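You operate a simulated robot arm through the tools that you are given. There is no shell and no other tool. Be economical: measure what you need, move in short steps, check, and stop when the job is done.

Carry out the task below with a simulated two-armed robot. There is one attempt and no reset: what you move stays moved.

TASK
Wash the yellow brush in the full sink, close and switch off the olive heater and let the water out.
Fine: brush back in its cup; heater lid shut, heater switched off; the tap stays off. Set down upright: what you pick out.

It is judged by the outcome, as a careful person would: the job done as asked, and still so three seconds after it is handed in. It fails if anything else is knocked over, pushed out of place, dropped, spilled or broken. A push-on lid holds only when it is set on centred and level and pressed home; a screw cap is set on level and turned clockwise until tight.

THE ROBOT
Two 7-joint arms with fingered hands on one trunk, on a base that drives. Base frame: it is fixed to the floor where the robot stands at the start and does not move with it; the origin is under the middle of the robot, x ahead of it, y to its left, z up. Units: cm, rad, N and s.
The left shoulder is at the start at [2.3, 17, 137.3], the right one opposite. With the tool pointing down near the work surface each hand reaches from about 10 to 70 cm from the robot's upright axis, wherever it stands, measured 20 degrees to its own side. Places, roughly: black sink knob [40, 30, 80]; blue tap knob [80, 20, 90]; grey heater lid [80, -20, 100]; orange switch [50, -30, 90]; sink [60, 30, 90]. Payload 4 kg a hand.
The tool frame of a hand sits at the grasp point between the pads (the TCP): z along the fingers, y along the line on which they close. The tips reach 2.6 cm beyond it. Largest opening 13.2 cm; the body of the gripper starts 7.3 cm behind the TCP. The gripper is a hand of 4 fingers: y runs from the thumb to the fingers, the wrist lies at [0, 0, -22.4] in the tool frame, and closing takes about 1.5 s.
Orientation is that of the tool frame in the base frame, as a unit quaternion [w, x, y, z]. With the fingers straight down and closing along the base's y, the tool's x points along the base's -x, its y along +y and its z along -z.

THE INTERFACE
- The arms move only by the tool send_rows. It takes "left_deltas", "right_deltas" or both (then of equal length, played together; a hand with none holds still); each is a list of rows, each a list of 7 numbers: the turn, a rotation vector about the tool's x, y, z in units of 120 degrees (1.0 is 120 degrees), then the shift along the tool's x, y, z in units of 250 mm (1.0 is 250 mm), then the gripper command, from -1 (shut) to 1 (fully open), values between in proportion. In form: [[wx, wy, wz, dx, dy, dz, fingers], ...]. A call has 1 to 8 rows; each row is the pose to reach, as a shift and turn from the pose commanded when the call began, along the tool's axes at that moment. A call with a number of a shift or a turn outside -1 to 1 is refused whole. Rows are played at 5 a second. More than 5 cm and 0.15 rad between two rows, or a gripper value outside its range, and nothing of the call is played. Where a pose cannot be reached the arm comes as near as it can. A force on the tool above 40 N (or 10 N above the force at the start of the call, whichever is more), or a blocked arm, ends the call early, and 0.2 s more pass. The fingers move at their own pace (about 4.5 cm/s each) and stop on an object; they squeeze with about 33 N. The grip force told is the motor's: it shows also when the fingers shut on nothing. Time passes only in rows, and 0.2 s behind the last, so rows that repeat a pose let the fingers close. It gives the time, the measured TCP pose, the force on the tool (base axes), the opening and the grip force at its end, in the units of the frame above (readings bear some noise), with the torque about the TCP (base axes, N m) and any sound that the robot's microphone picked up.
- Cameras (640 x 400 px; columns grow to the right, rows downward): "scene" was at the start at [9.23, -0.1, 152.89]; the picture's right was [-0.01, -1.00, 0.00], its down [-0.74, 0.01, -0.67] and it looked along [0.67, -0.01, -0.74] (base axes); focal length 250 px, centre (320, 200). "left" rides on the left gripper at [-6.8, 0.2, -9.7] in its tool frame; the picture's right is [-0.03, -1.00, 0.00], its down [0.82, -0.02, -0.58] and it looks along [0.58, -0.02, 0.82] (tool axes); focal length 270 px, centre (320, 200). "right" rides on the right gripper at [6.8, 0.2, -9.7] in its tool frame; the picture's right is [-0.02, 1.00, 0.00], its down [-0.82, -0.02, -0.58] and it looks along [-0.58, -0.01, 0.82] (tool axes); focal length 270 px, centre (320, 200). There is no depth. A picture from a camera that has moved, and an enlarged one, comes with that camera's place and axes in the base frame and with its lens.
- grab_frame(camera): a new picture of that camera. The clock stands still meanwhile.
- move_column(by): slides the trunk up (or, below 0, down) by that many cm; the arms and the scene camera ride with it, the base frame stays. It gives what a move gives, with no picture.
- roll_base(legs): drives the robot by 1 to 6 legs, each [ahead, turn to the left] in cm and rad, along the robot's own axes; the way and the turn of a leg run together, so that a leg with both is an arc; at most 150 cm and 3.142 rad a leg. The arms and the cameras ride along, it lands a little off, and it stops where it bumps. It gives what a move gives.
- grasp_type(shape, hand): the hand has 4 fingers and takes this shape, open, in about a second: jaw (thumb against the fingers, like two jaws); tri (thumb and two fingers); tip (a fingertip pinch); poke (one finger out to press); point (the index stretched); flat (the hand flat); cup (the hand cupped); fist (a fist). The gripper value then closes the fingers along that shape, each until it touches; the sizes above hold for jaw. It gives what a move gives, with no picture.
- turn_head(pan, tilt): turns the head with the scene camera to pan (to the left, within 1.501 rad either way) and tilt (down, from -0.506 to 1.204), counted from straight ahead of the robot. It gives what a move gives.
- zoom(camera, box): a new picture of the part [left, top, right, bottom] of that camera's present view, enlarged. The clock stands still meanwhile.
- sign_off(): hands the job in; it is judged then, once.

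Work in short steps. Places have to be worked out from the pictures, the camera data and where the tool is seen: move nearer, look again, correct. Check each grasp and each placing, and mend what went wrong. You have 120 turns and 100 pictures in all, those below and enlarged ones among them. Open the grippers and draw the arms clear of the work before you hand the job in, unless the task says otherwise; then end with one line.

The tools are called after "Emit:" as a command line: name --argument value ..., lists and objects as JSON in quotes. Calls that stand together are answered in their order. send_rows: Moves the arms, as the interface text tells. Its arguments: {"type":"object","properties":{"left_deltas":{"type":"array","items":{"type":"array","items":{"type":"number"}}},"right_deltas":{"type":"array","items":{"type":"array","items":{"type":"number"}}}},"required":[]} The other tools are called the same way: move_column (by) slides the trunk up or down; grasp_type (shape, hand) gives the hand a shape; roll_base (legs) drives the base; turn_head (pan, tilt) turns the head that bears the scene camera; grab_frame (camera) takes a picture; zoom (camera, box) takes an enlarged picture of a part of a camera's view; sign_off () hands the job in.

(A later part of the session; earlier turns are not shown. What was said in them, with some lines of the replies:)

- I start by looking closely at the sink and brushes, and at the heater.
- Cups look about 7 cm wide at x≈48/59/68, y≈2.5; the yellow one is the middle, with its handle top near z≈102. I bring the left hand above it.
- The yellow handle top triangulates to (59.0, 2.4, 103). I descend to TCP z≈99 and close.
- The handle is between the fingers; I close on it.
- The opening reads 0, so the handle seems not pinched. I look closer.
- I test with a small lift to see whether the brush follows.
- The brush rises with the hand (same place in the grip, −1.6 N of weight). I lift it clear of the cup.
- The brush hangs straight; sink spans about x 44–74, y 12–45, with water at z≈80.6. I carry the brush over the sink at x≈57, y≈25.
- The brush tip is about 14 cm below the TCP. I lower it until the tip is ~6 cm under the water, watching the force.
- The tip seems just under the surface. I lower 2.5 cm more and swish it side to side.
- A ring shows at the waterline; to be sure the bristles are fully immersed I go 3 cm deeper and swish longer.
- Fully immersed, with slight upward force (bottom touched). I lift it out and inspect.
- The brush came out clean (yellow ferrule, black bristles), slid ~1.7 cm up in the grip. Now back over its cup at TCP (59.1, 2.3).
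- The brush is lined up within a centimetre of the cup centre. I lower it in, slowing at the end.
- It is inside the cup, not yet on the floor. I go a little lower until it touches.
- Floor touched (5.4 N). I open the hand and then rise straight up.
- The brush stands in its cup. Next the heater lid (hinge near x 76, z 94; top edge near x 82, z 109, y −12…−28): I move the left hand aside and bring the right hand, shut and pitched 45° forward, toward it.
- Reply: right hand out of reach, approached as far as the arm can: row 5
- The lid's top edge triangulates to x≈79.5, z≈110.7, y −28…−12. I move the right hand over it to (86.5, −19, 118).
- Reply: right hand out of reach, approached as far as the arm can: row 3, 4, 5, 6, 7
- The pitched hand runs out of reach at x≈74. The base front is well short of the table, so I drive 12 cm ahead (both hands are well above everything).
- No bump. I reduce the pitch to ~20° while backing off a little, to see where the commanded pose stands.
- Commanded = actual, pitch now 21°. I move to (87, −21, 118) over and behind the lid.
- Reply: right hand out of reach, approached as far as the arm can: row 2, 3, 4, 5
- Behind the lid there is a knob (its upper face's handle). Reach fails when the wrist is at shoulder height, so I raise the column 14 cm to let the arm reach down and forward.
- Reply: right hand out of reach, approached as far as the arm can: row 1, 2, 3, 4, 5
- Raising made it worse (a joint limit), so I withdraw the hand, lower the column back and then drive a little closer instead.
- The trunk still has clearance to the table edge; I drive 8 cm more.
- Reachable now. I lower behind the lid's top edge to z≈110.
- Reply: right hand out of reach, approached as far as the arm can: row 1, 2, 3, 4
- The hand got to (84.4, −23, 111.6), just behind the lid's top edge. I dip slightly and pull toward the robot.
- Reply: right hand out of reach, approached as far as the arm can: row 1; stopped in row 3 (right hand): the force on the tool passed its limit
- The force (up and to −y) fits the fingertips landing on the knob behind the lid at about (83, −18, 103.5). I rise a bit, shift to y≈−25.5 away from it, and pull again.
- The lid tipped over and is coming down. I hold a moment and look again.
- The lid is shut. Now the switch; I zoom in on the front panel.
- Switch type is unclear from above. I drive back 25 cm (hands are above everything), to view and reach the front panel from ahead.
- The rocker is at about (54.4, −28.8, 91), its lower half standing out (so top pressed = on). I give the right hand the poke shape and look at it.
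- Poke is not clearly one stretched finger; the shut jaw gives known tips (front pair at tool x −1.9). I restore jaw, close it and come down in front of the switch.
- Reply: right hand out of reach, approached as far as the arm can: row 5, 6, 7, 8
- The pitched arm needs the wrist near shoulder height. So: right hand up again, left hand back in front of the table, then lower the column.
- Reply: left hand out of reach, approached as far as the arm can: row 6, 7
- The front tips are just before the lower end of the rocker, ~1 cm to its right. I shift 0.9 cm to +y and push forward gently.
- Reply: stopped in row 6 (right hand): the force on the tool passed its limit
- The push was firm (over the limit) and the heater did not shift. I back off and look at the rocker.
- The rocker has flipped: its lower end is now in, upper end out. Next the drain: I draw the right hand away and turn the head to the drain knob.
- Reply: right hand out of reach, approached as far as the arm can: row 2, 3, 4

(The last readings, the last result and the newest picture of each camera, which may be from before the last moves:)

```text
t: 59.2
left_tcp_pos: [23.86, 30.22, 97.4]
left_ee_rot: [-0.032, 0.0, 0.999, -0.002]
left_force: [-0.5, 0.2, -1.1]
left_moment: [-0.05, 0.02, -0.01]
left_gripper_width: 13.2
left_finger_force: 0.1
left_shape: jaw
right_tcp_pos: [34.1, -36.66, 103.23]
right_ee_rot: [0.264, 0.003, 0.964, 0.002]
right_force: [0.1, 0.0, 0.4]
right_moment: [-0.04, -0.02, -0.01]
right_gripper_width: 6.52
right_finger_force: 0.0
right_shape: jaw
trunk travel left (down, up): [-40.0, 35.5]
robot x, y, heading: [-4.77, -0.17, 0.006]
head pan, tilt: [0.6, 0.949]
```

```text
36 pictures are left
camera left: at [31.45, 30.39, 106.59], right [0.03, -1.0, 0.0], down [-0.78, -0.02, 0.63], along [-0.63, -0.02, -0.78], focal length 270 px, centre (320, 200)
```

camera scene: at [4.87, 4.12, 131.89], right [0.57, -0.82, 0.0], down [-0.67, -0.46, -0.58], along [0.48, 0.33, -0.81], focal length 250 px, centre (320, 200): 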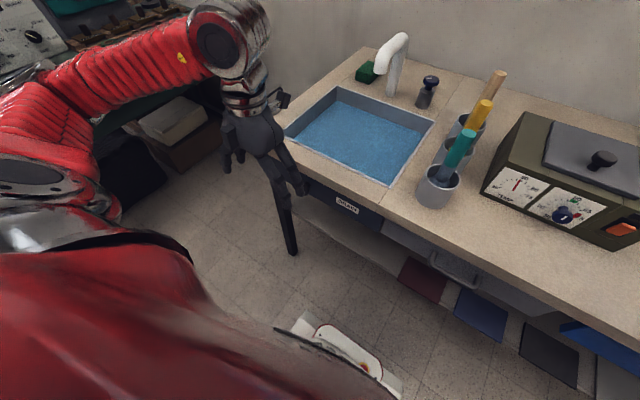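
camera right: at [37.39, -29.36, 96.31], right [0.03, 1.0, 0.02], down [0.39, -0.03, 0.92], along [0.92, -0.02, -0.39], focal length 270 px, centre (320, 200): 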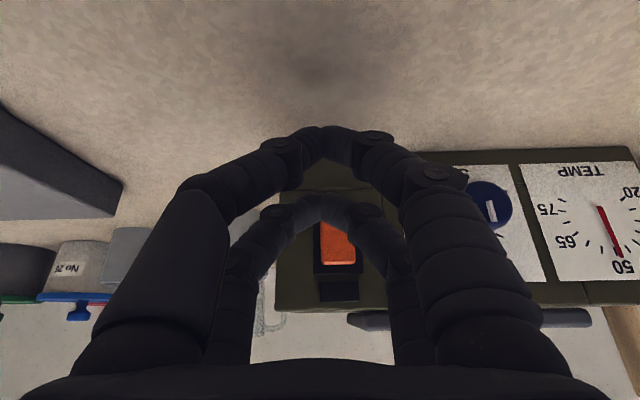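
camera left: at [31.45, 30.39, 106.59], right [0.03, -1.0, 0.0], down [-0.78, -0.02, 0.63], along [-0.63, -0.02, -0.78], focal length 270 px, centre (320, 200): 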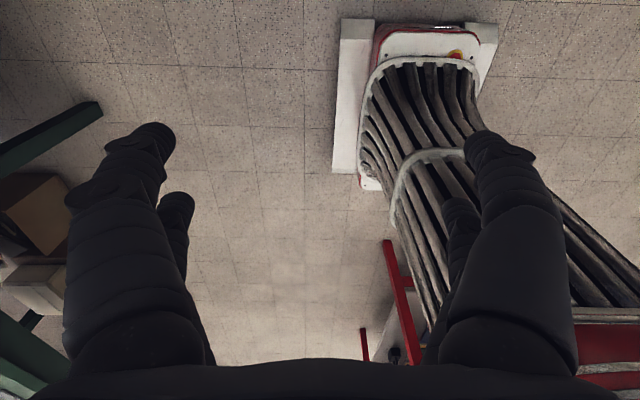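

The left hand must point straight ahead at the knob (≈(36, 31, 80)). I first back the robot up 20 cm for room, then pitch the left hand forward in two steps.

Emit:
roll_base --legs '[[-20, 0]]'

Emit:
send_rows --left_deltas '[[0, -0.065, 0, -0.1, 0, 0.01, 1], [0, -0.13, 0, -0.2, 0, 0.02, 1], [0, -0.195, 0, -0.3, 0, 0.03, 1], [0, -0.26, 0, -0.4, 0, 0.04, 1], [0, -0.325, 0, -0.5, 0, 0.05, 1], [0, -0.39, 0, -0.6, 0, 0.06, 1], [0, -0.39, 0, -0.6, 0, 0.06, 1]]'

```text
t: 60.8
left_tcp_pos: [3.5, 30.26, 97.47]
left_ee_rot: [-0.031, -0.002, 1.0, -0.001]
left_force: [-0.3, 1.1, 0.1]
left_moment: [-0.02, -0.04, 0.04]
left_gripper_width: 13.18
left_finger_force: 0.0
left_shape: jaw
right_tcp_pos: [13.62, -36.77, 103.3]
right_ee_rot: [0.266, 0.003, 0.964, 0.002]
right_force: [0.1, 0.8, 0.4]
right_moment: [-0.03, -0.01, -0.02]
right_gripper_width: 6.55
right_finger_force: 0.1
right_shape: jaw
trunk travel left (down, up): [-40.0, 35.5]
robot x, y, heading: [-25.15, -0.2, 0.001]
head pan, tilt: [0.6, 0.949]
```

```text
t: 62.4
left_tcp_pos: [19.66, 30.53, 94.7]
left_ee_rot: [0.369, -0.002, 0.93, 0.0]
left_force: [0.5, -0.1, -0.5]
left_moment: [-0.02, 0.02, -0.01]
left_gripper_width: 13.15
left_finger_force: 0.1
left_shape: jaw
left hand out of reach, approached as far as the arm can: row 1, 2, 3, 4, 5, 6, 7
right_tcp_pos: [13.88, -36.71, 103.44]
right_ee_rot: [0.265, 0.004, 0.964, 0.001]
right_force: [0.3, 0.7, 0.4]
right_moment: [-0.03, -0.01, 0.03]
right_gripper_width: 6.52
right_finger_force: 0.0
right_shape: jaw
trunk travel left (down, up): [-40.0, 35.5]
robot x, y, heading: [-25.28, -0.12, 0.007]
head pan, tilt: [0.6, 0.949]
```

Emit:
move_column --by -15

Emit:
send_rows --left_deltas '[[0, -0.065, 0, -0.03, 0, 0.03, 1], [0, -0.13, 0, -0.06, 0, 0.04, 1], [0, -0.195, 0, -0.09, 0, 0.05, 1], [0, -0.26, 0, -0.12, 0, 0.06, 1], [0, -0.325, 0, -0.15, 0, 0.07, 1], [0, -0.389, 0, -0.18, 0, 0.08, 1], [0, -0.389, 0, -0.18, 0, 0.08, 1]]'

Emit:
grab_frame --camera "left"

Emit:
grab_frame --camera "scene"

```text
t: 64.2
left_tcp_pos: [19.84, 30.63, 74.46]
left_ee_rot: [0.306, -0.002, 0.952, 0.0]
left_force: [-1.4, -0.1, 0.2]
left_moment: [0.01, 0.02, 0.01]
left_gripper_width: 13.17
left_finger_force: 0.2
left_shape: jaw
right_tcp_pos: [15.05, -36.77, 83.92]
right_ee_rot: [0.204, 0.003, 0.979, 0.002]
right_force: [0.1, 0.8, 0.2]
right_moment: [-0.02, -0.01, 0.01]
right_gripper_width: 6.54
right_finger_force: 0.0
right_shape: jaw
trunk travel left (down, up): [-25.0, 50.5]
robot x, y, heading: [-25.18, 0.06, 0.005]
head pan, tilt: [0.6, 0.949]
```

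```text
t: 65.8
left_tcp_pos: [21.55, 30.84, 74.13]
left_ee_rot: [0.402, -0.002, 0.916, 0.001]
left_force: [-0.6, -0.4, -0.4]
left_moment: [0.01, 0.01, 0.05]
left_gripper_width: 13.18
left_finger_force: 0.0
left_shape: jaw
left hand out of reach, approached as far as the arm can: row 1, 2, 3, 4, 5, 6, 7
right_tcp_pos: [15.12, -36.78, 84.02]
right_ee_rot: [0.204, 0.003, 0.979, 0.001]
right_force: [-0.3, 0.7, -0.4]
right_moment: [0.01, 0.0, 0.01]
right_gripper_width: 6.54
right_finger_force: 0.1
right_shape: jaw
trunk travel left (down, up): [-25.0, 50.5]
robot x, y, heading: [-25.07, -0.17, -0.003]
head pan, tilt: [0.6, 0.949]
```

```text
35 pictures are left
camera left: at [19.23, 30.88, 85.73], right [0.02, -1.0, 0.02], down [-0.98, -0.02, -0.21], along [0.21, -0.02, -0.98], focal length 270 px, centre (320, 200)
```

left: 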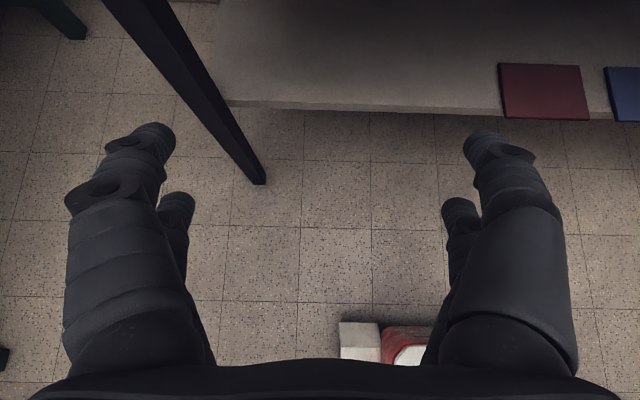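

```text
34 pictures are left
camera scene: at [-10.63, 4.09, 116.58], right [0.57, -0.82, 0.0], down [-0.67, -0.46, -0.58], along [0.48, 0.33, -0.81], focal length 250 px, centre (320, 200)
```

scene: 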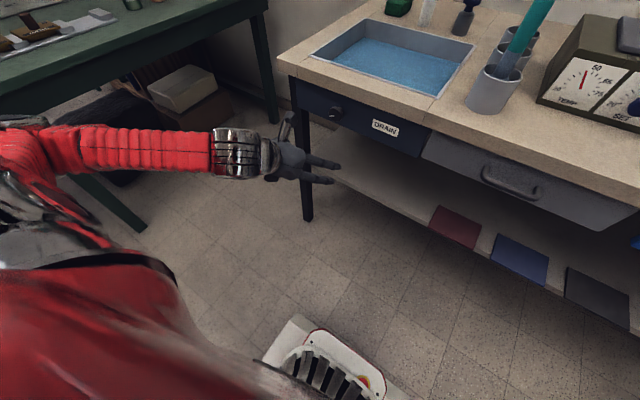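

The left wrist cannot point ahead with the forearm coming from the side. Better: stand turned 45° left at about (0, −4), so the forearm itself points to the knob. First I tuck the right hand in, and raise the column so the hands clear the table.

Emit:
send_rows --right_deltas '[[0, 0.033, 0, 0.109, 0.085, -0.084, 0], [0, 0.066, 0, 0.217, 0.169, -0.168, 0], [0, 0.098, 0, 0.326, 0.254, -0.252, 0], [0, 0.131, 0, 0.435, 0.339, -0.336, 0], [0, 0.164, 0, 0.543, 0.423, -0.42, 0], [0, 0.196, 0, 0.652, 0.508, -0.504, 0], [0, 0.196, 0, 0.652, 0.508, -0.504, 0]]'

Emit:
move_column --by 35

```text
t: 67.3
left_tcp_pos: [21.67, 30.83, 74.18]
left_ee_rot: [0.402, -0.002, 0.916, 0.0]
left_force: [-0.6, -0.4, -0.2]
left_moment: [0.02, 0.02, 0.0]
left_gripper_width: 13.21
left_finger_force: 0.0
left_shape: jaw
right_tcp_pos: [5.06, -24.54, 94.36]
right_ee_rot: [-0.001, 0.003, 1.0, 0.002]
right_force: [0.4, -0.3, -1.3]
right_moment: [-0.03, -0.04, -0.01]
right_gripper_width: 6.59
right_finger_force: 0.0
right_shape: jaw
right hand out of reach, approached as far as the arm can: row 1, 2, 3, 4, 5, 6, 7
trunk travel left (down, up): [-25.0, 50.5]
robot x, y, heading: [-25.24, -0.03, 0.003]
head pan, tilt: [0.6, 0.949]
```

```text
t: 70.8
left_tcp_pos: [21.52, 30.89, 109.2]
left_ee_rot: [0.401, -0.002, 0.916, 0.001]
left_force: [-0.1, 0.0, -0.4]
left_moment: [0.0, 0.0, -0.02]
left_gripper_width: 13.21
left_finger_force: 0.0
left_shape: jaw
right_tcp_pos: [4.92, -24.22, 129.66]
right_ee_rot: [0.001, 0.003, 1.0, 0.003]
right_force: [1.3, -0.8, 0.1]
right_moment: [-0.03, 0.01, -0.01]
right_gripper_width: 6.56
right_finger_force: 0.1
right_shape: jaw
trunk travel left (down, up): [-60.0, 15.5]
robot x, y, heading: [-25.06, 0.11, 0.002]
head pan, tilt: [0.6, 0.949]
```

Emit:
roll_base --legs '[[0, -0.174], [25.4, 0], [0, 0.96]]'

Emit:
turn_head --pan 0.1 --tilt 0.95

Emit:
grab_frame --camera "scene"

```text
t: 75.5
left_tcp_pos: [15.87, 49.1, 109.2]
left_ee_rot: [0.378, -0.313, 0.86, 0.135]
left_force: [-0.2, -0.1, -0.5]
left_moment: [0.01, 0.0, -0.02]
left_gripper_width: 13.18
left_finger_force: 0.1
left_shape: jaw
right_tcp_pos: [38.29, -3.84, 129.7]
right_ee_rot: [-0.002, -0.339, 0.941, 0.002]
right_force: [-0.4, 0.6, -0.5]
right_moment: [-0.03, 0.01, 0.02]
right_gripper_width: 6.6
right_finger_force: 0.0
right_shape: jaw
trunk travel left (down, up): [-60.0, 15.5]
robot x, y, heading: [1.96, -7.38, 0.713]
head pan, tilt: [0.6, 0.949]
stopped in leg 3: the robot was blocked; the commanded pose is now the measured one
```

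```text
t: 76.4
left_tcp_pos: [15.84, 48.93, 109.32]
left_ee_rot: [0.377, -0.314, 0.86, 0.136]
left_force: [-0.4, 0.1, 0.0]
left_moment: [0.0, 0.0, 0.0]
left_gripper_width: 13.19
left_finger_force: 0.0
left_shape: jaw
right_tcp_pos: [38.33, -3.83, 129.67]
right_ee_rot: [-0.002, -0.339, 0.941, 0.003]
right_force: [0.2, -0.2, -0.6]
right_moment: [-0.01, -0.06, 0.01]
right_gripper_width: 6.61
right_finger_force: 0.0
right_shape: jaw
trunk travel left (down, up): [-60.0, 15.5]
robot x, y, heading: [1.78, -7.31, 0.714]
head pan, tilt: [0.099, 0.949]
```

```text
33 pictures are left
camera scene: at [7.81, -1.11, 152.0], right [0.73, -0.68, 0.0], down [-0.56, -0.59, -0.58], along [0.4, 0.42, -0.81], focal length 250 px, centre (320, 200)
```

scene: 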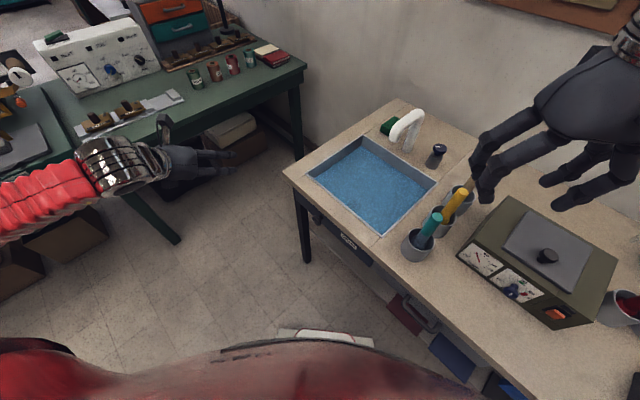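

The base was blocked at heading 0.71 (touching something low under the table); that heading will do. I back off 3 cm, and lower the column 25 cm.

Emit:
roll_base --legs '[[-3, 0]]'

Emit:
move_column --by -25

Emit:
send_rows --left_deltas '[[0.0396, -0.0425, 0.0157, 0, 0, 0, 1], [0.0793, -0.085, 0.0314, 0, 0, 0, 1], [0.1189, -0.1275, 0.047, 0, 0, 0, 1], [0.1585, -0.17, 0.0627, 0, 0, 0, 1], [0.1981, -0.2125, 0.0784, 0, 0, 0, 1], [0.2378, -0.255, 0.094, 0, 0, 0, 1], [0.2774, -0.2975, 0.1097, 0, 0, 0, 1], [0.317, -0.34, 0.1254, 0, 0, 0, 1]]'

Emit:
grab_frame --camera "left"

```text
t: 77.2
left_tcp_pos: [13.43, 46.93, 109.31]
left_ee_rot: [0.379, -0.313, 0.86, 0.136]
left_force: [-0.1, 1.3, -0.5]
left_moment: [0.02, 0.01, 0.01]
left_gripper_width: 13.22
left_finger_force: 0.0
left_shape: jaw
right_tcp_pos: [35.92, -5.81, 129.77]
right_ee_rot: [-0.001, -0.339, 0.941, 0.003]
right_force: [-0.5, -0.2, 1.1]
right_moment: [0.01, -0.05, 0.0]
right_gripper_width: 6.61
right_finger_force: 0.1
right_shape: jaw
trunk travel left (down, up): [-60.0, 15.5]
robot x, y, heading: [-0.4, -9.48, 0.721]
head pan, tilt: [0.099, 0.949]
```

```text
t: 79.8
left_tcp_pos: [13.48, 47.03, 84.42]
left_ee_rot: [0.379, -0.314, 0.86, 0.137]
left_force: [-0.4, -0.2, -0.8]
left_moment: [0.03, -0.01, 0.02]
left_gripper_width: 13.18
left_finger_force: 0.0
left_shape: jaw
right_tcp_pos: [35.95, -5.93, 104.78]
right_ee_rot: [-0.002, -0.339, 0.941, 0.003]
right_force: [0.0, -0.4, 0.2]
right_moment: [0.04, 0.0, -0.01]
right_gripper_width: 6.57
right_finger_force: 0.1
right_shape: jaw
trunk travel left (down, up): [-35.0, 40.5]
robot x, y, heading: [-0.82, -9.16, 0.719]
head pan, tilt: [0.099, 0.949]
```

```text
t: 81.6
left_tcp_pos: [13.41, 47.1, 84.23]
left_ee_rot: [0.708, 0.0, 0.707, 0.001]
left_force: [-0.9, 0.8, 0.3]
left_moment: [-0.02, 0.02, 0.0]
left_gripper_width: 13.21
left_finger_force: 0.1
left_shape: jaw
right_tcp_pos: [36.13, -5.78, 104.7]
right_ee_rot: [-0.001, -0.339, 0.941, 0.003]
right_force: [0.4, -0.6, 0.5]
right_moment: [0.01, 0.01, -0.01]
right_gripper_width: 6.59
right_finger_force: 0.1
right_shape: jaw
trunk travel left (down, up): [-35.0, 40.5]
robot x, y, heading: [-0.52, -9.49, 0.721]
head pan, tilt: [0.099, 0.949]
```

```text
32 pictures are left
camera left: at [3.92, 47.14, 91.15], right [0.0, -1.0, 0.02], down [-0.58, -0.02, -0.82], along [0.82, -0.01, -0.58], focal length 270 px, centre (320, 200)
```

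left: 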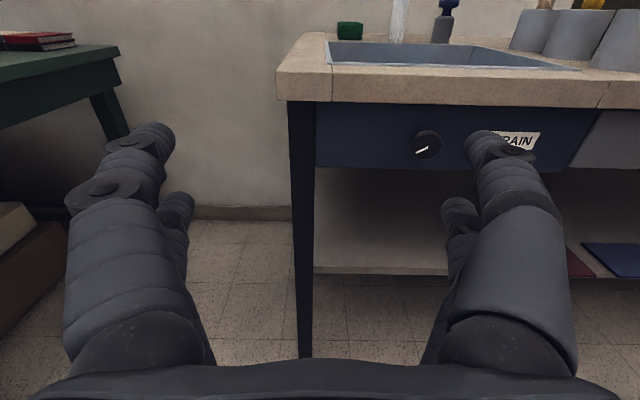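

The left hand is now level and points straight ahead. The knob triangulates to (37.8, 32.6, 76.5); I move the open hand to just before it.

Emit:
send_rows --left_deltas '[[0, 0, 0, 0.062, -0.116, 0.1, 1], [0, 0, 0, 0.123, -0.232, 0.2, 1], [0, 0, 0, 0.185, -0.348, 0.32, 1], [0, 0, 0, 0.246, -0.464, 0.44, 1], [0, 0, 0, 0.308, -0.58, 0.56, 1], [0, 0, 0, 0.308, -0.58, 0.56, 1]]'

Emit:
grab_frame --camera "left"

Emit:
zoom --camera "left" --box '[240, 60, 400, 180]'

```text
t: 83.0
left_tcp_pos: [27.37, 32.41, 76.76]
left_ee_rot: [0.708, 0.0, 0.706, 0.002]
left_force: [-0.4, 0.2, 0.1]
left_moment: [0.0, -0.03, -0.03]
left_gripper_width: 13.2
left_finger_force: 0.1
left_shape: jaw
right_tcp_pos: [36.08, -5.88, 104.79]
right_ee_rot: [-0.001, -0.339, 0.941, 0.003]
right_force: [-0.1, -0.1, 0.2]
right_moment: [-0.01, 0.0, 0.01]
right_gripper_width: 6.58
right_finger_force: 0.1
right_shape: jaw
trunk travel left (down, up): [-35.0, 40.5]
robot x, y, heading: [-0.4, -9.18, 0.717]
head pan, tilt: [0.099, 0.949]
```

```text
31 pictures are left
camera left: at [17.78, 32.53, 83.64], right [0.0, -1.0, 0.02], down [-0.58, -0.02, -0.82], along [0.82, -0.01, -0.58], focal length 270 px, centre (320, 200)
```

left: 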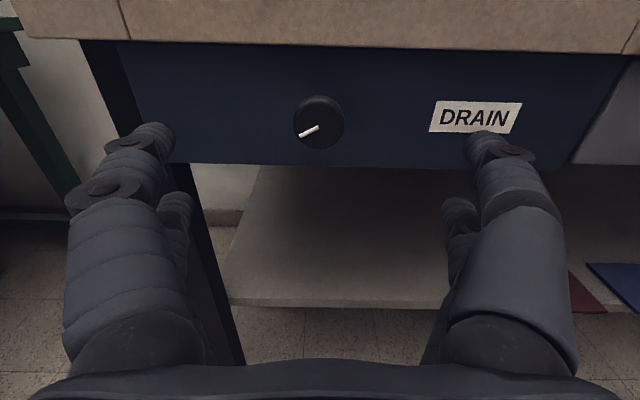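

```text
3.33 times, centred on (320, 120) of left
camera zoom: at [17.78, 32.53, 83.64], right [0.0, -1.0, 0.02], down [-0.58, -0.02, -0.82], along [0.82, -0.01, -0.58], focal length 901 px, centre (320, 467)
```

zoom: 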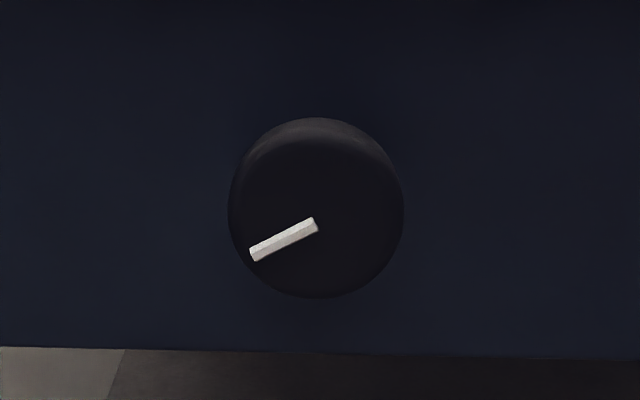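

The knob's pointer is at 8 o'clock (a shut-end stop, so opening should be clockwise). I slide the open fingers around the knob and close.

Emit:
send_rows --left_deltas '[[0, 0, 0, 0.01, 0.003, 0.13, 1], [0, 0, 0, 0.01, 0.003, 0.26, 0.5], [0, 0, 0, 0.01, 0.003, 0.38, 0], [0, 0, 0, 0.01, 0.003, 0.38, -1], [0, 0, 0, 0.01, 0.003, 0.38, -1], [0, 0, 0, 0.01, 0.003, 0.38, -1], [0, 0, 0, 0.01, 0.003, 0.38, -1], [0, 0, 0, 0.01, 0.003, 0.38, -1]]'

Emit:
grab_frame --camera "left"

```text
t: 84.8
left_tcp_pos: [37.2, 32.67, 76.24]
left_ee_rot: [0.707, 0.0, 0.707, 0.0]
left_force: [10.6, -0.1, -0.6]
left_moment: [0.0, -0.05, 0.04]
left_gripper_width: 1.3
left_finger_force: 17.9
left_shape: jaw
right_tcp_pos: [36.07, -5.78, 104.72]
right_ee_rot: [-0.002, -0.34, 0.941, 0.002]
right_force: [0.3, -0.4, -0.2]
right_moment: [-0.01, 0.0, -0.01]
right_gripper_width: 6.61
right_finger_force: 0.0
right_shape: jaw
trunk travel left (down, up): [-35.0, 40.5]
robot x, y, heading: [-0.55, -9.28, 0.722]
head pan, tilt: [0.099, 0.949]
```

```text
29 pictures are left
camera left: at [27.62, 32.72, 83.22], right [0.0, -1.0, 0.03], down [-0.58, -0.02, -0.82], along [0.82, -0.01, -0.58], focal length 270 px, centre (320, 200)
```

left: 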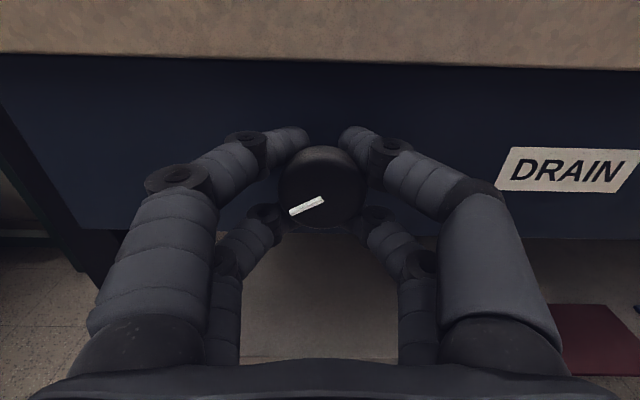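

The fingers have the knob (opening 1.3 cm). I turn it clockwise in small steps.

Emit:
send_rows --left_deltas '[[0, 0, 0, 0, 0, 0.006, -1], [0, 0, 0.065, 0, 0, 0.006, -1], [0, 0, 0.13, 0, 0, 0.006, -1], [0, 0, 0.195, 0, 0, 0.006, -1], [0, 0, 0.26, 0, 0, 0.006, -1], [0, 0, 0.325, 0, 0, 0.006, -1], [0, 0, 0.39, 0, 0, 0.006, -1], [0, 0, 0.39, 0, 0, 0.006, -1]]'

Emit:
grab_frame --camera "left"

Emit:
grab_frame --camera "scene"

```text
t: 86.6
left_tcp_pos: [37.42, 32.69, 76.32]
left_ee_rot: [0.649, 0.282, 0.649, 0.282]
left_force: [23.8, 3.8, 2.1]
left_moment: [-0.02, -0.26, 0.11]
left_gripper_width: 0.97
left_finger_force: 32.7
left_shape: jaw
right_tcp_pos: [36.3, -5.86, 104.75]
right_ee_rot: [-0.002, -0.339, 0.941, 0.002]
right_force: [-1.6, -0.1, -0.4]
right_moment: [0.01, 0.01, -0.03]
right_gripper_width: 6.59
right_finger_force: 0.0
right_shape: jaw
trunk travel left (down, up): [-35.0, 40.5]
robot x, y, heading: [-0.17, -9.52, 0.719]
head pan, tilt: [0.099, 0.949]
```

```text
28 pictures are left
camera left: at [27.76, 27.7, 81.21], right [0.0, -0.7, -0.71], down [-0.58, 0.58, -0.57], along [0.82, 0.41, -0.4], focal length 270 px, centre (320, 200)
```

left: 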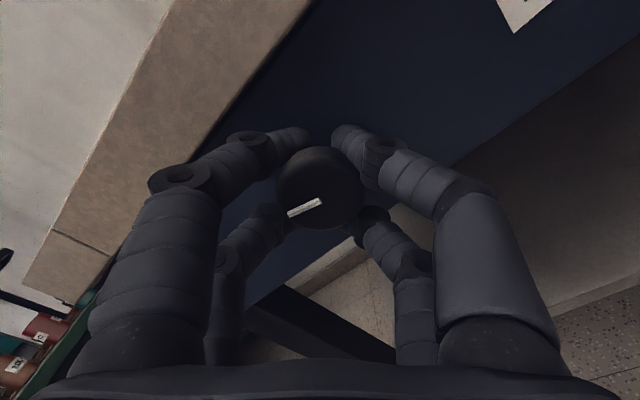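

```text
27 pictures are left
camera scene: at [8.6, -0.6, 126.81], right [0.73, -0.68, 0.0], down [-0.56, -0.59, -0.58], along [0.4, 0.42, -0.81], focal length 250 px, centre (320, 200)
```

scene: 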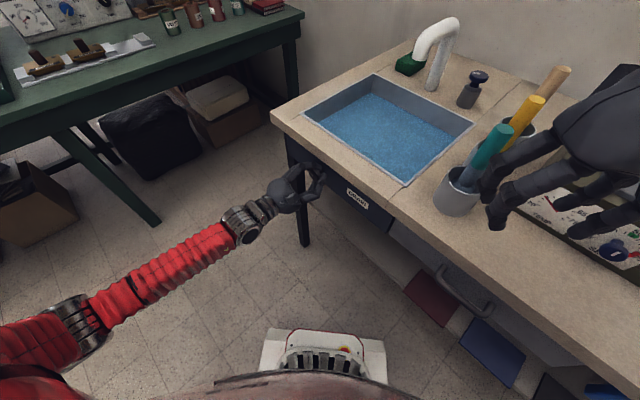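

The knob turns with the hand (pointer fixed relative to the fingers). I continue another ~47°, easing slightly forward.

Emit:
send_rows --left_deltas '[[0, 0, 0.065, 0, 0, 0.012, -1], [0, 0, 0.13, 0, 0, 0.012, -1], [0, 0, 0.195, 0, 0, 0.012, -1], [0, 0, 0.26, 0, 0, 0.012, -1], [0, 0, 0.325, 0, 0, 0.012, -1], [0, 0, 0.39, 0, 0, 0.012, -1], [0, 0, 0.39, 0, 0, 0.012, -1]]'

Emit:
zoom --camera "scene" --box '[250, 60, 490, 210]'

Emit:
grab_frame --camera "left"

```text
t: 88.2
left_tcp_pos: [37.62, 32.68, 76.47]
left_ee_rot: [0.483, 0.514, 0.484, 0.518]
left_force: [11.3, 8.9, 4.7]
left_moment: [-0.14, -0.24, 0.01]
left_gripper_width: 0.87
left_finger_force: 32.7
left_shape: jaw
right_tcp_pos: [36.18, -5.84, 104.65]
right_ee_rot: [-0.002, -0.339, 0.941, 0.003]
right_force: [0.0, -0.5, 0.7]
right_moment: [0.0, 0.0, 0.01]
right_gripper_width: 6.58
right_finger_force: 0.1
right_shape: jaw
trunk travel left (down, up): [-35.0, 40.5]
robot x, y, heading: [-0.41, -9.2, 0.723]
head pan, tilt: [0.099, 0.949]
```

```text
2.67 times, centred on (370, 135) of scene
camera zoom: at [8.48, -0.57, 126.81], right [0.73, -0.68, 0.0], down [-0.56, -0.59, -0.58], along [0.4, 0.42, -0.81], focal length 667 px, centre (187, 373)
```

zoom: 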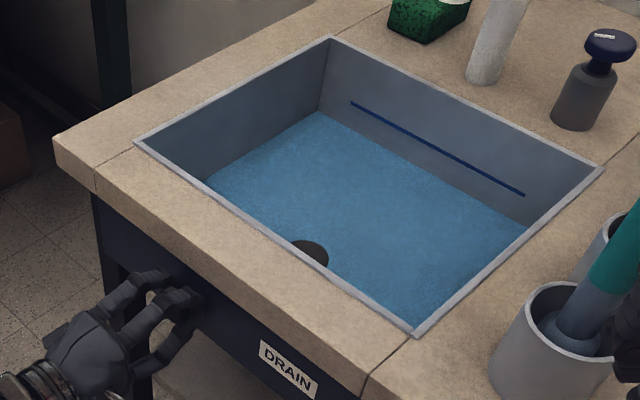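

```text
25 pictures are left
camera left: at [27.95, 25.75, 76.15], right [0.0, 0.04, -1.0], down [-0.58, 0.82, 0.03], along [0.82, 0.58, 0.02], focal length 270 px, centre (320, 200)
```

left: 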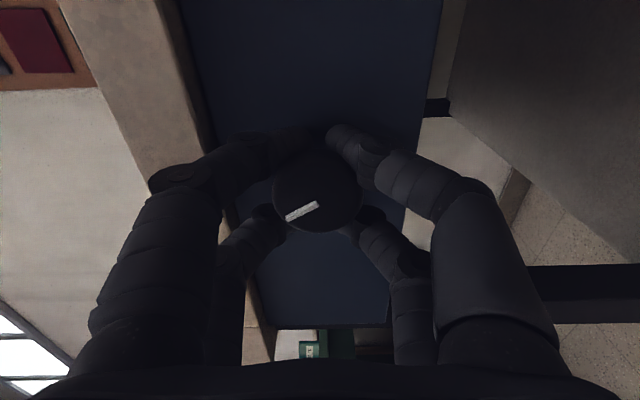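

The water is going down. I open the fingers just enough (to ~4.8 cm) and withdraw straight back.

Emit:
send_rows --left_deltas '[[0, 0, 0, 0, 0, 0, -0.28], [0, 0, 0, 0, 0, 0, -0.28], [0, 0, 0, 0, 0, 0, -0.28], [0, 0, 0, 0, 0, 0, -0.28], [0, 0, 0, 0, 0, -0.08, -0.28], [0, 0, 0, 0, 0, -0.24, -0.28], [0, 0, 0, 0, 0, -0.42, -0.28], [0, 0, 0, 0, 0, -0.42, 0]]'

Emit:
zoom --camera "scene" --box '[250, 60, 490, 210]'

Emit:
grab_frame --camera "left"

```text
t: 90.0
left_tcp_pos: [26.68, 32.76, 76.34]
left_ee_rot: [0.485, 0.515, 0.484, 0.515]
left_force: [-0.5, -0.2, -0.1]
left_moment: [-0.01, 0.01, 0.01]
left_gripper_width: 6.56
left_finger_force: 0.1
left_shape: jaw
right_tcp_pos: [36.08, -5.91, 104.71]
right_ee_rot: [-0.002, -0.339, 0.941, 0.004]
right_force: [-0.5, -0.7, 0.4]
right_moment: [-0.01, 0.03, -0.01]
right_gripper_width: 6.6
right_finger_force: 0.0
right_shape: jaw
trunk travel left (down, up): [-35.0, 40.5]
robot x, y, heading: [-0.3, -9.34, 0.716]
head pan, tilt: [0.099, 0.949]
```

```text
2.67 times, centred on (370, 135) of scene
camera zoom: at [8.41, -0.64, 126.82], right [0.73, -0.68, 0.0], down [-0.56, -0.59, -0.58], along [0.4, 0.42, -0.81], focal length 667 px, centre (187, 373)
```

zoom: 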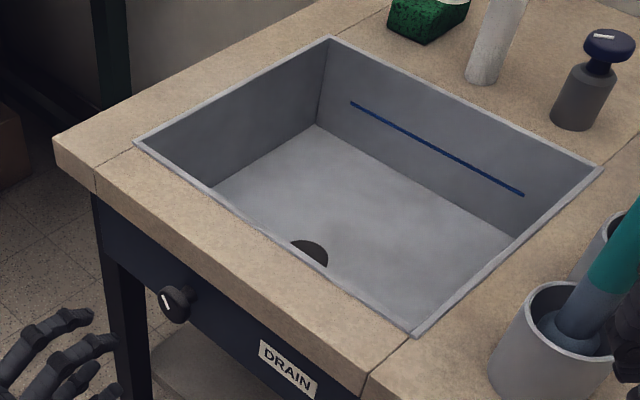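

```text
23 pictures are left
camera left: at [17.17, 25.85, 76.05], right [0.0, 0.04, -1.0], down [-0.58, 0.82, 0.03], along [0.82, 0.58, 0.02], focal length 270 px, centre (320, 200)
```

left: 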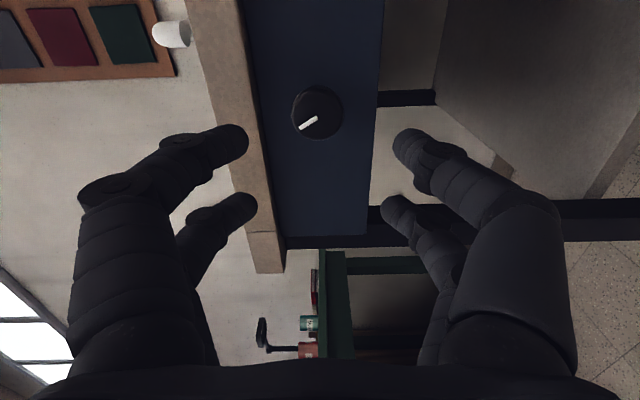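

The sink is empty. I drive back 20 cm, open both hands, and check everything once more.

Emit:
roll_base --legs '[[-20, 0]]'

Emit:
send_rows --left_deltas '[[0, 0, 0, 0, 0, 0, 1], [0, 0, 0, 0, 0, 0, 1], [0, 0, 0, 0, 0, 0, 1], [0, 0, 0, 0, 0, 0, 1], [0, 0, 0, 0, 0, 0, 1]]' --right_deltas '[[0, 0, 0, 0, 0, 0, 1], [0, 0, 0, 0, 0, 0, 1], [0, 0, 0, 0, 0, 0, 1], [0, 0, 0, 0, 0, 0, 1], [0, 0, 0, 0, 0, 0, 1]]'

Emit:
turn_head --pan -0.8 --tilt 0.6

Emit:
grab_frame --camera "scene"

```text
t: 91.6
left_tcp_pos: [11.39, 19.38, 76.4]
left_ee_rot: [0.483, 0.515, 0.484, 0.517]
left_force: [0.4, -0.1, -0.5]
left_moment: [-0.02, 0.0, 0.01]
left_gripper_width: 6.54
left_finger_force: 0.0
left_shape: jaw
right_tcp_pos: [20.6, -19.27, 104.78]
right_ee_rot: [-0.001, -0.34, 0.94, 0.003]
right_force: [-0.5, 0.5, 0.1]
right_moment: [0.05, -0.06, 0.02]
right_gripper_width: 6.6
right_finger_force: 0.1
right_shape: jaw
trunk travel left (down, up): [-35.0, 40.5]
robot x, y, heading: [-15.76, -22.85, 0.722]
head pan, tilt: [0.099, 0.949]
```

```text
t: 92.8
left_tcp_pos: [11.47, 19.49, 76.39]
left_ee_rot: [0.483, 0.515, 0.485, 0.516]
left_force: [0.5, -0.1, 0.5]
left_moment: [0.0, -0.01, -0.02]
left_gripper_width: 13.21
left_finger_force: 0.1
left_shape: jaw
right_tcp_pos: [20.75, -19.29, 104.77]
right_ee_rot: [-0.001, -0.34, 0.94, 0.003]
right_force: [-0.2, -0.4, -0.5]
right_moment: [0.01, -0.01, 0.01]
right_gripper_width: 13.21
right_finger_force: 0.2
right_shape: jaw
trunk travel left (down, up): [-35.0, 40.5]
robot x, y, heading: [-15.72, -22.75, 0.719]
head pan, tilt: [0.099, 0.949]
```

```text
t: 94.0
left_tcp_pos: [11.34, 19.45, 76.37]
left_ee_rot: [0.484, 0.515, 0.485, 0.515]
left_force: [-0.4, -0.1, 0.0]
left_moment: [0.01, -0.02, 0.02]
left_gripper_width: 13.17
left_finger_force: 0.0
left_shape: jaw
right_tcp_pos: [20.75, -19.12, 104.76]
right_ee_rot: [-0.001, -0.34, 0.94, 0.004]
right_force: [0.6, 0.5, -0.2]
right_moment: [0.0, 0.02, -0.01]
right_gripper_width: 13.18
right_finger_force: 0.1
right_shape: jaw
trunk travel left (down, up): [-35.0, 40.5]
robot x, y, heading: [-15.36, -22.66, 0.716]
head pan, tilt: [-0.799, 0.6]
```

```text
22 pictures are left
camera scene: at [-3.07, -20.02, 129.66], right [-0.08, -1.0, 0.0], down [-0.56, 0.04, -0.82], along [0.82, -0.07, -0.57], focal length 250 px, centre (320, 200)
```

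scene: 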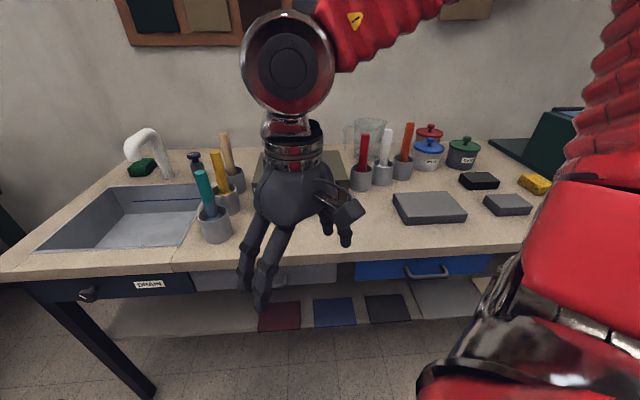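

The right hand hides the heater; I move it aside and look.

Emit:
send_rows --right_deltas '[[0, 0, 0, 0.03, -0.15, 0, 1], [0, 0, 0, 0.06, -0.3, 0, 1], [0, 0, 0, 0.09, -0.45, 0, 1], [0, 0, 0, 0.12, -0.6, 0, 1], [0, 0, 0, 0.12, -0.75, 0, 1], [0, 0, 0, 0.12, -0.75, 0, 1]]'

Emit:
zoom --camera "scene" --box '[170, 120, 370, 250]'

```text
t: 95.4
left_tcp_pos: [11.33, 19.45, 76.27]
left_ee_rot: [0.483, 0.516, 0.484, 0.516]
left_force: [0.1, -0.6, -0.2]
left_moment: [-0.02, 0.02, 0.01]
left_gripper_width: 13.2
left_finger_force: 0.0
left_shape: jaw
right_tcp_pos: [30.32, -35.65, 104.6]
right_ee_rot: [-0.001, -0.34, 0.94, 0.004]
right_force: [0.0, 1.0, 0.7]
right_moment: [-0.02, -0.02, 0.01]
right_gripper_width: 13.19
right_finger_force: 0.1
right_shape: jaw
trunk travel left (down, up): [-35.0, 40.5]
robot x, y, heading: [-15.63, -22.52, 0.717]
head pan, tilt: [-0.799, 0.6]
```

```text
3.08 times, centred on (270, 185) of scene
camera zoom: at [-3.07, -20.02, 129.66], right [-0.08, -1.0, 0.0], down [-0.56, 0.04, -0.82], along [0.82, -0.07, -0.57], focal length 770 px, centre (474, 246)
```

zoom: 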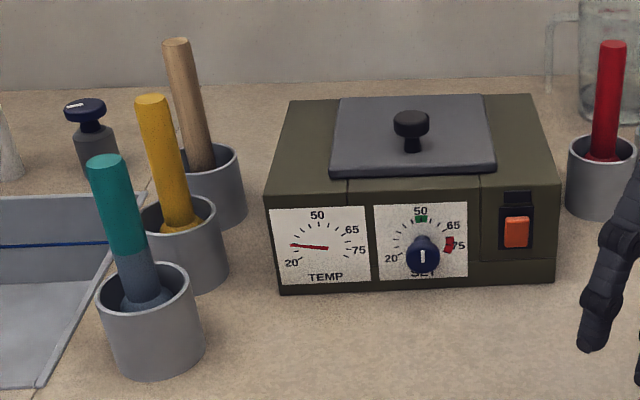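

The temperature has fallen to about 28, so the heater is off. The lid is shut, the brush is clean and in its cup, the sink is empty, the tap is untouched and both hands are open and clear, so I hand in.

Emit:
sign_off

```text
The job is handed in.
```

The yellow brush is washed and standing in its cup, the olive heater's lid is shut and it is switched off, the sink is drained, and I left the tap off; during repositioning the base bumped once against something low under the table, with nothing visibly moved.
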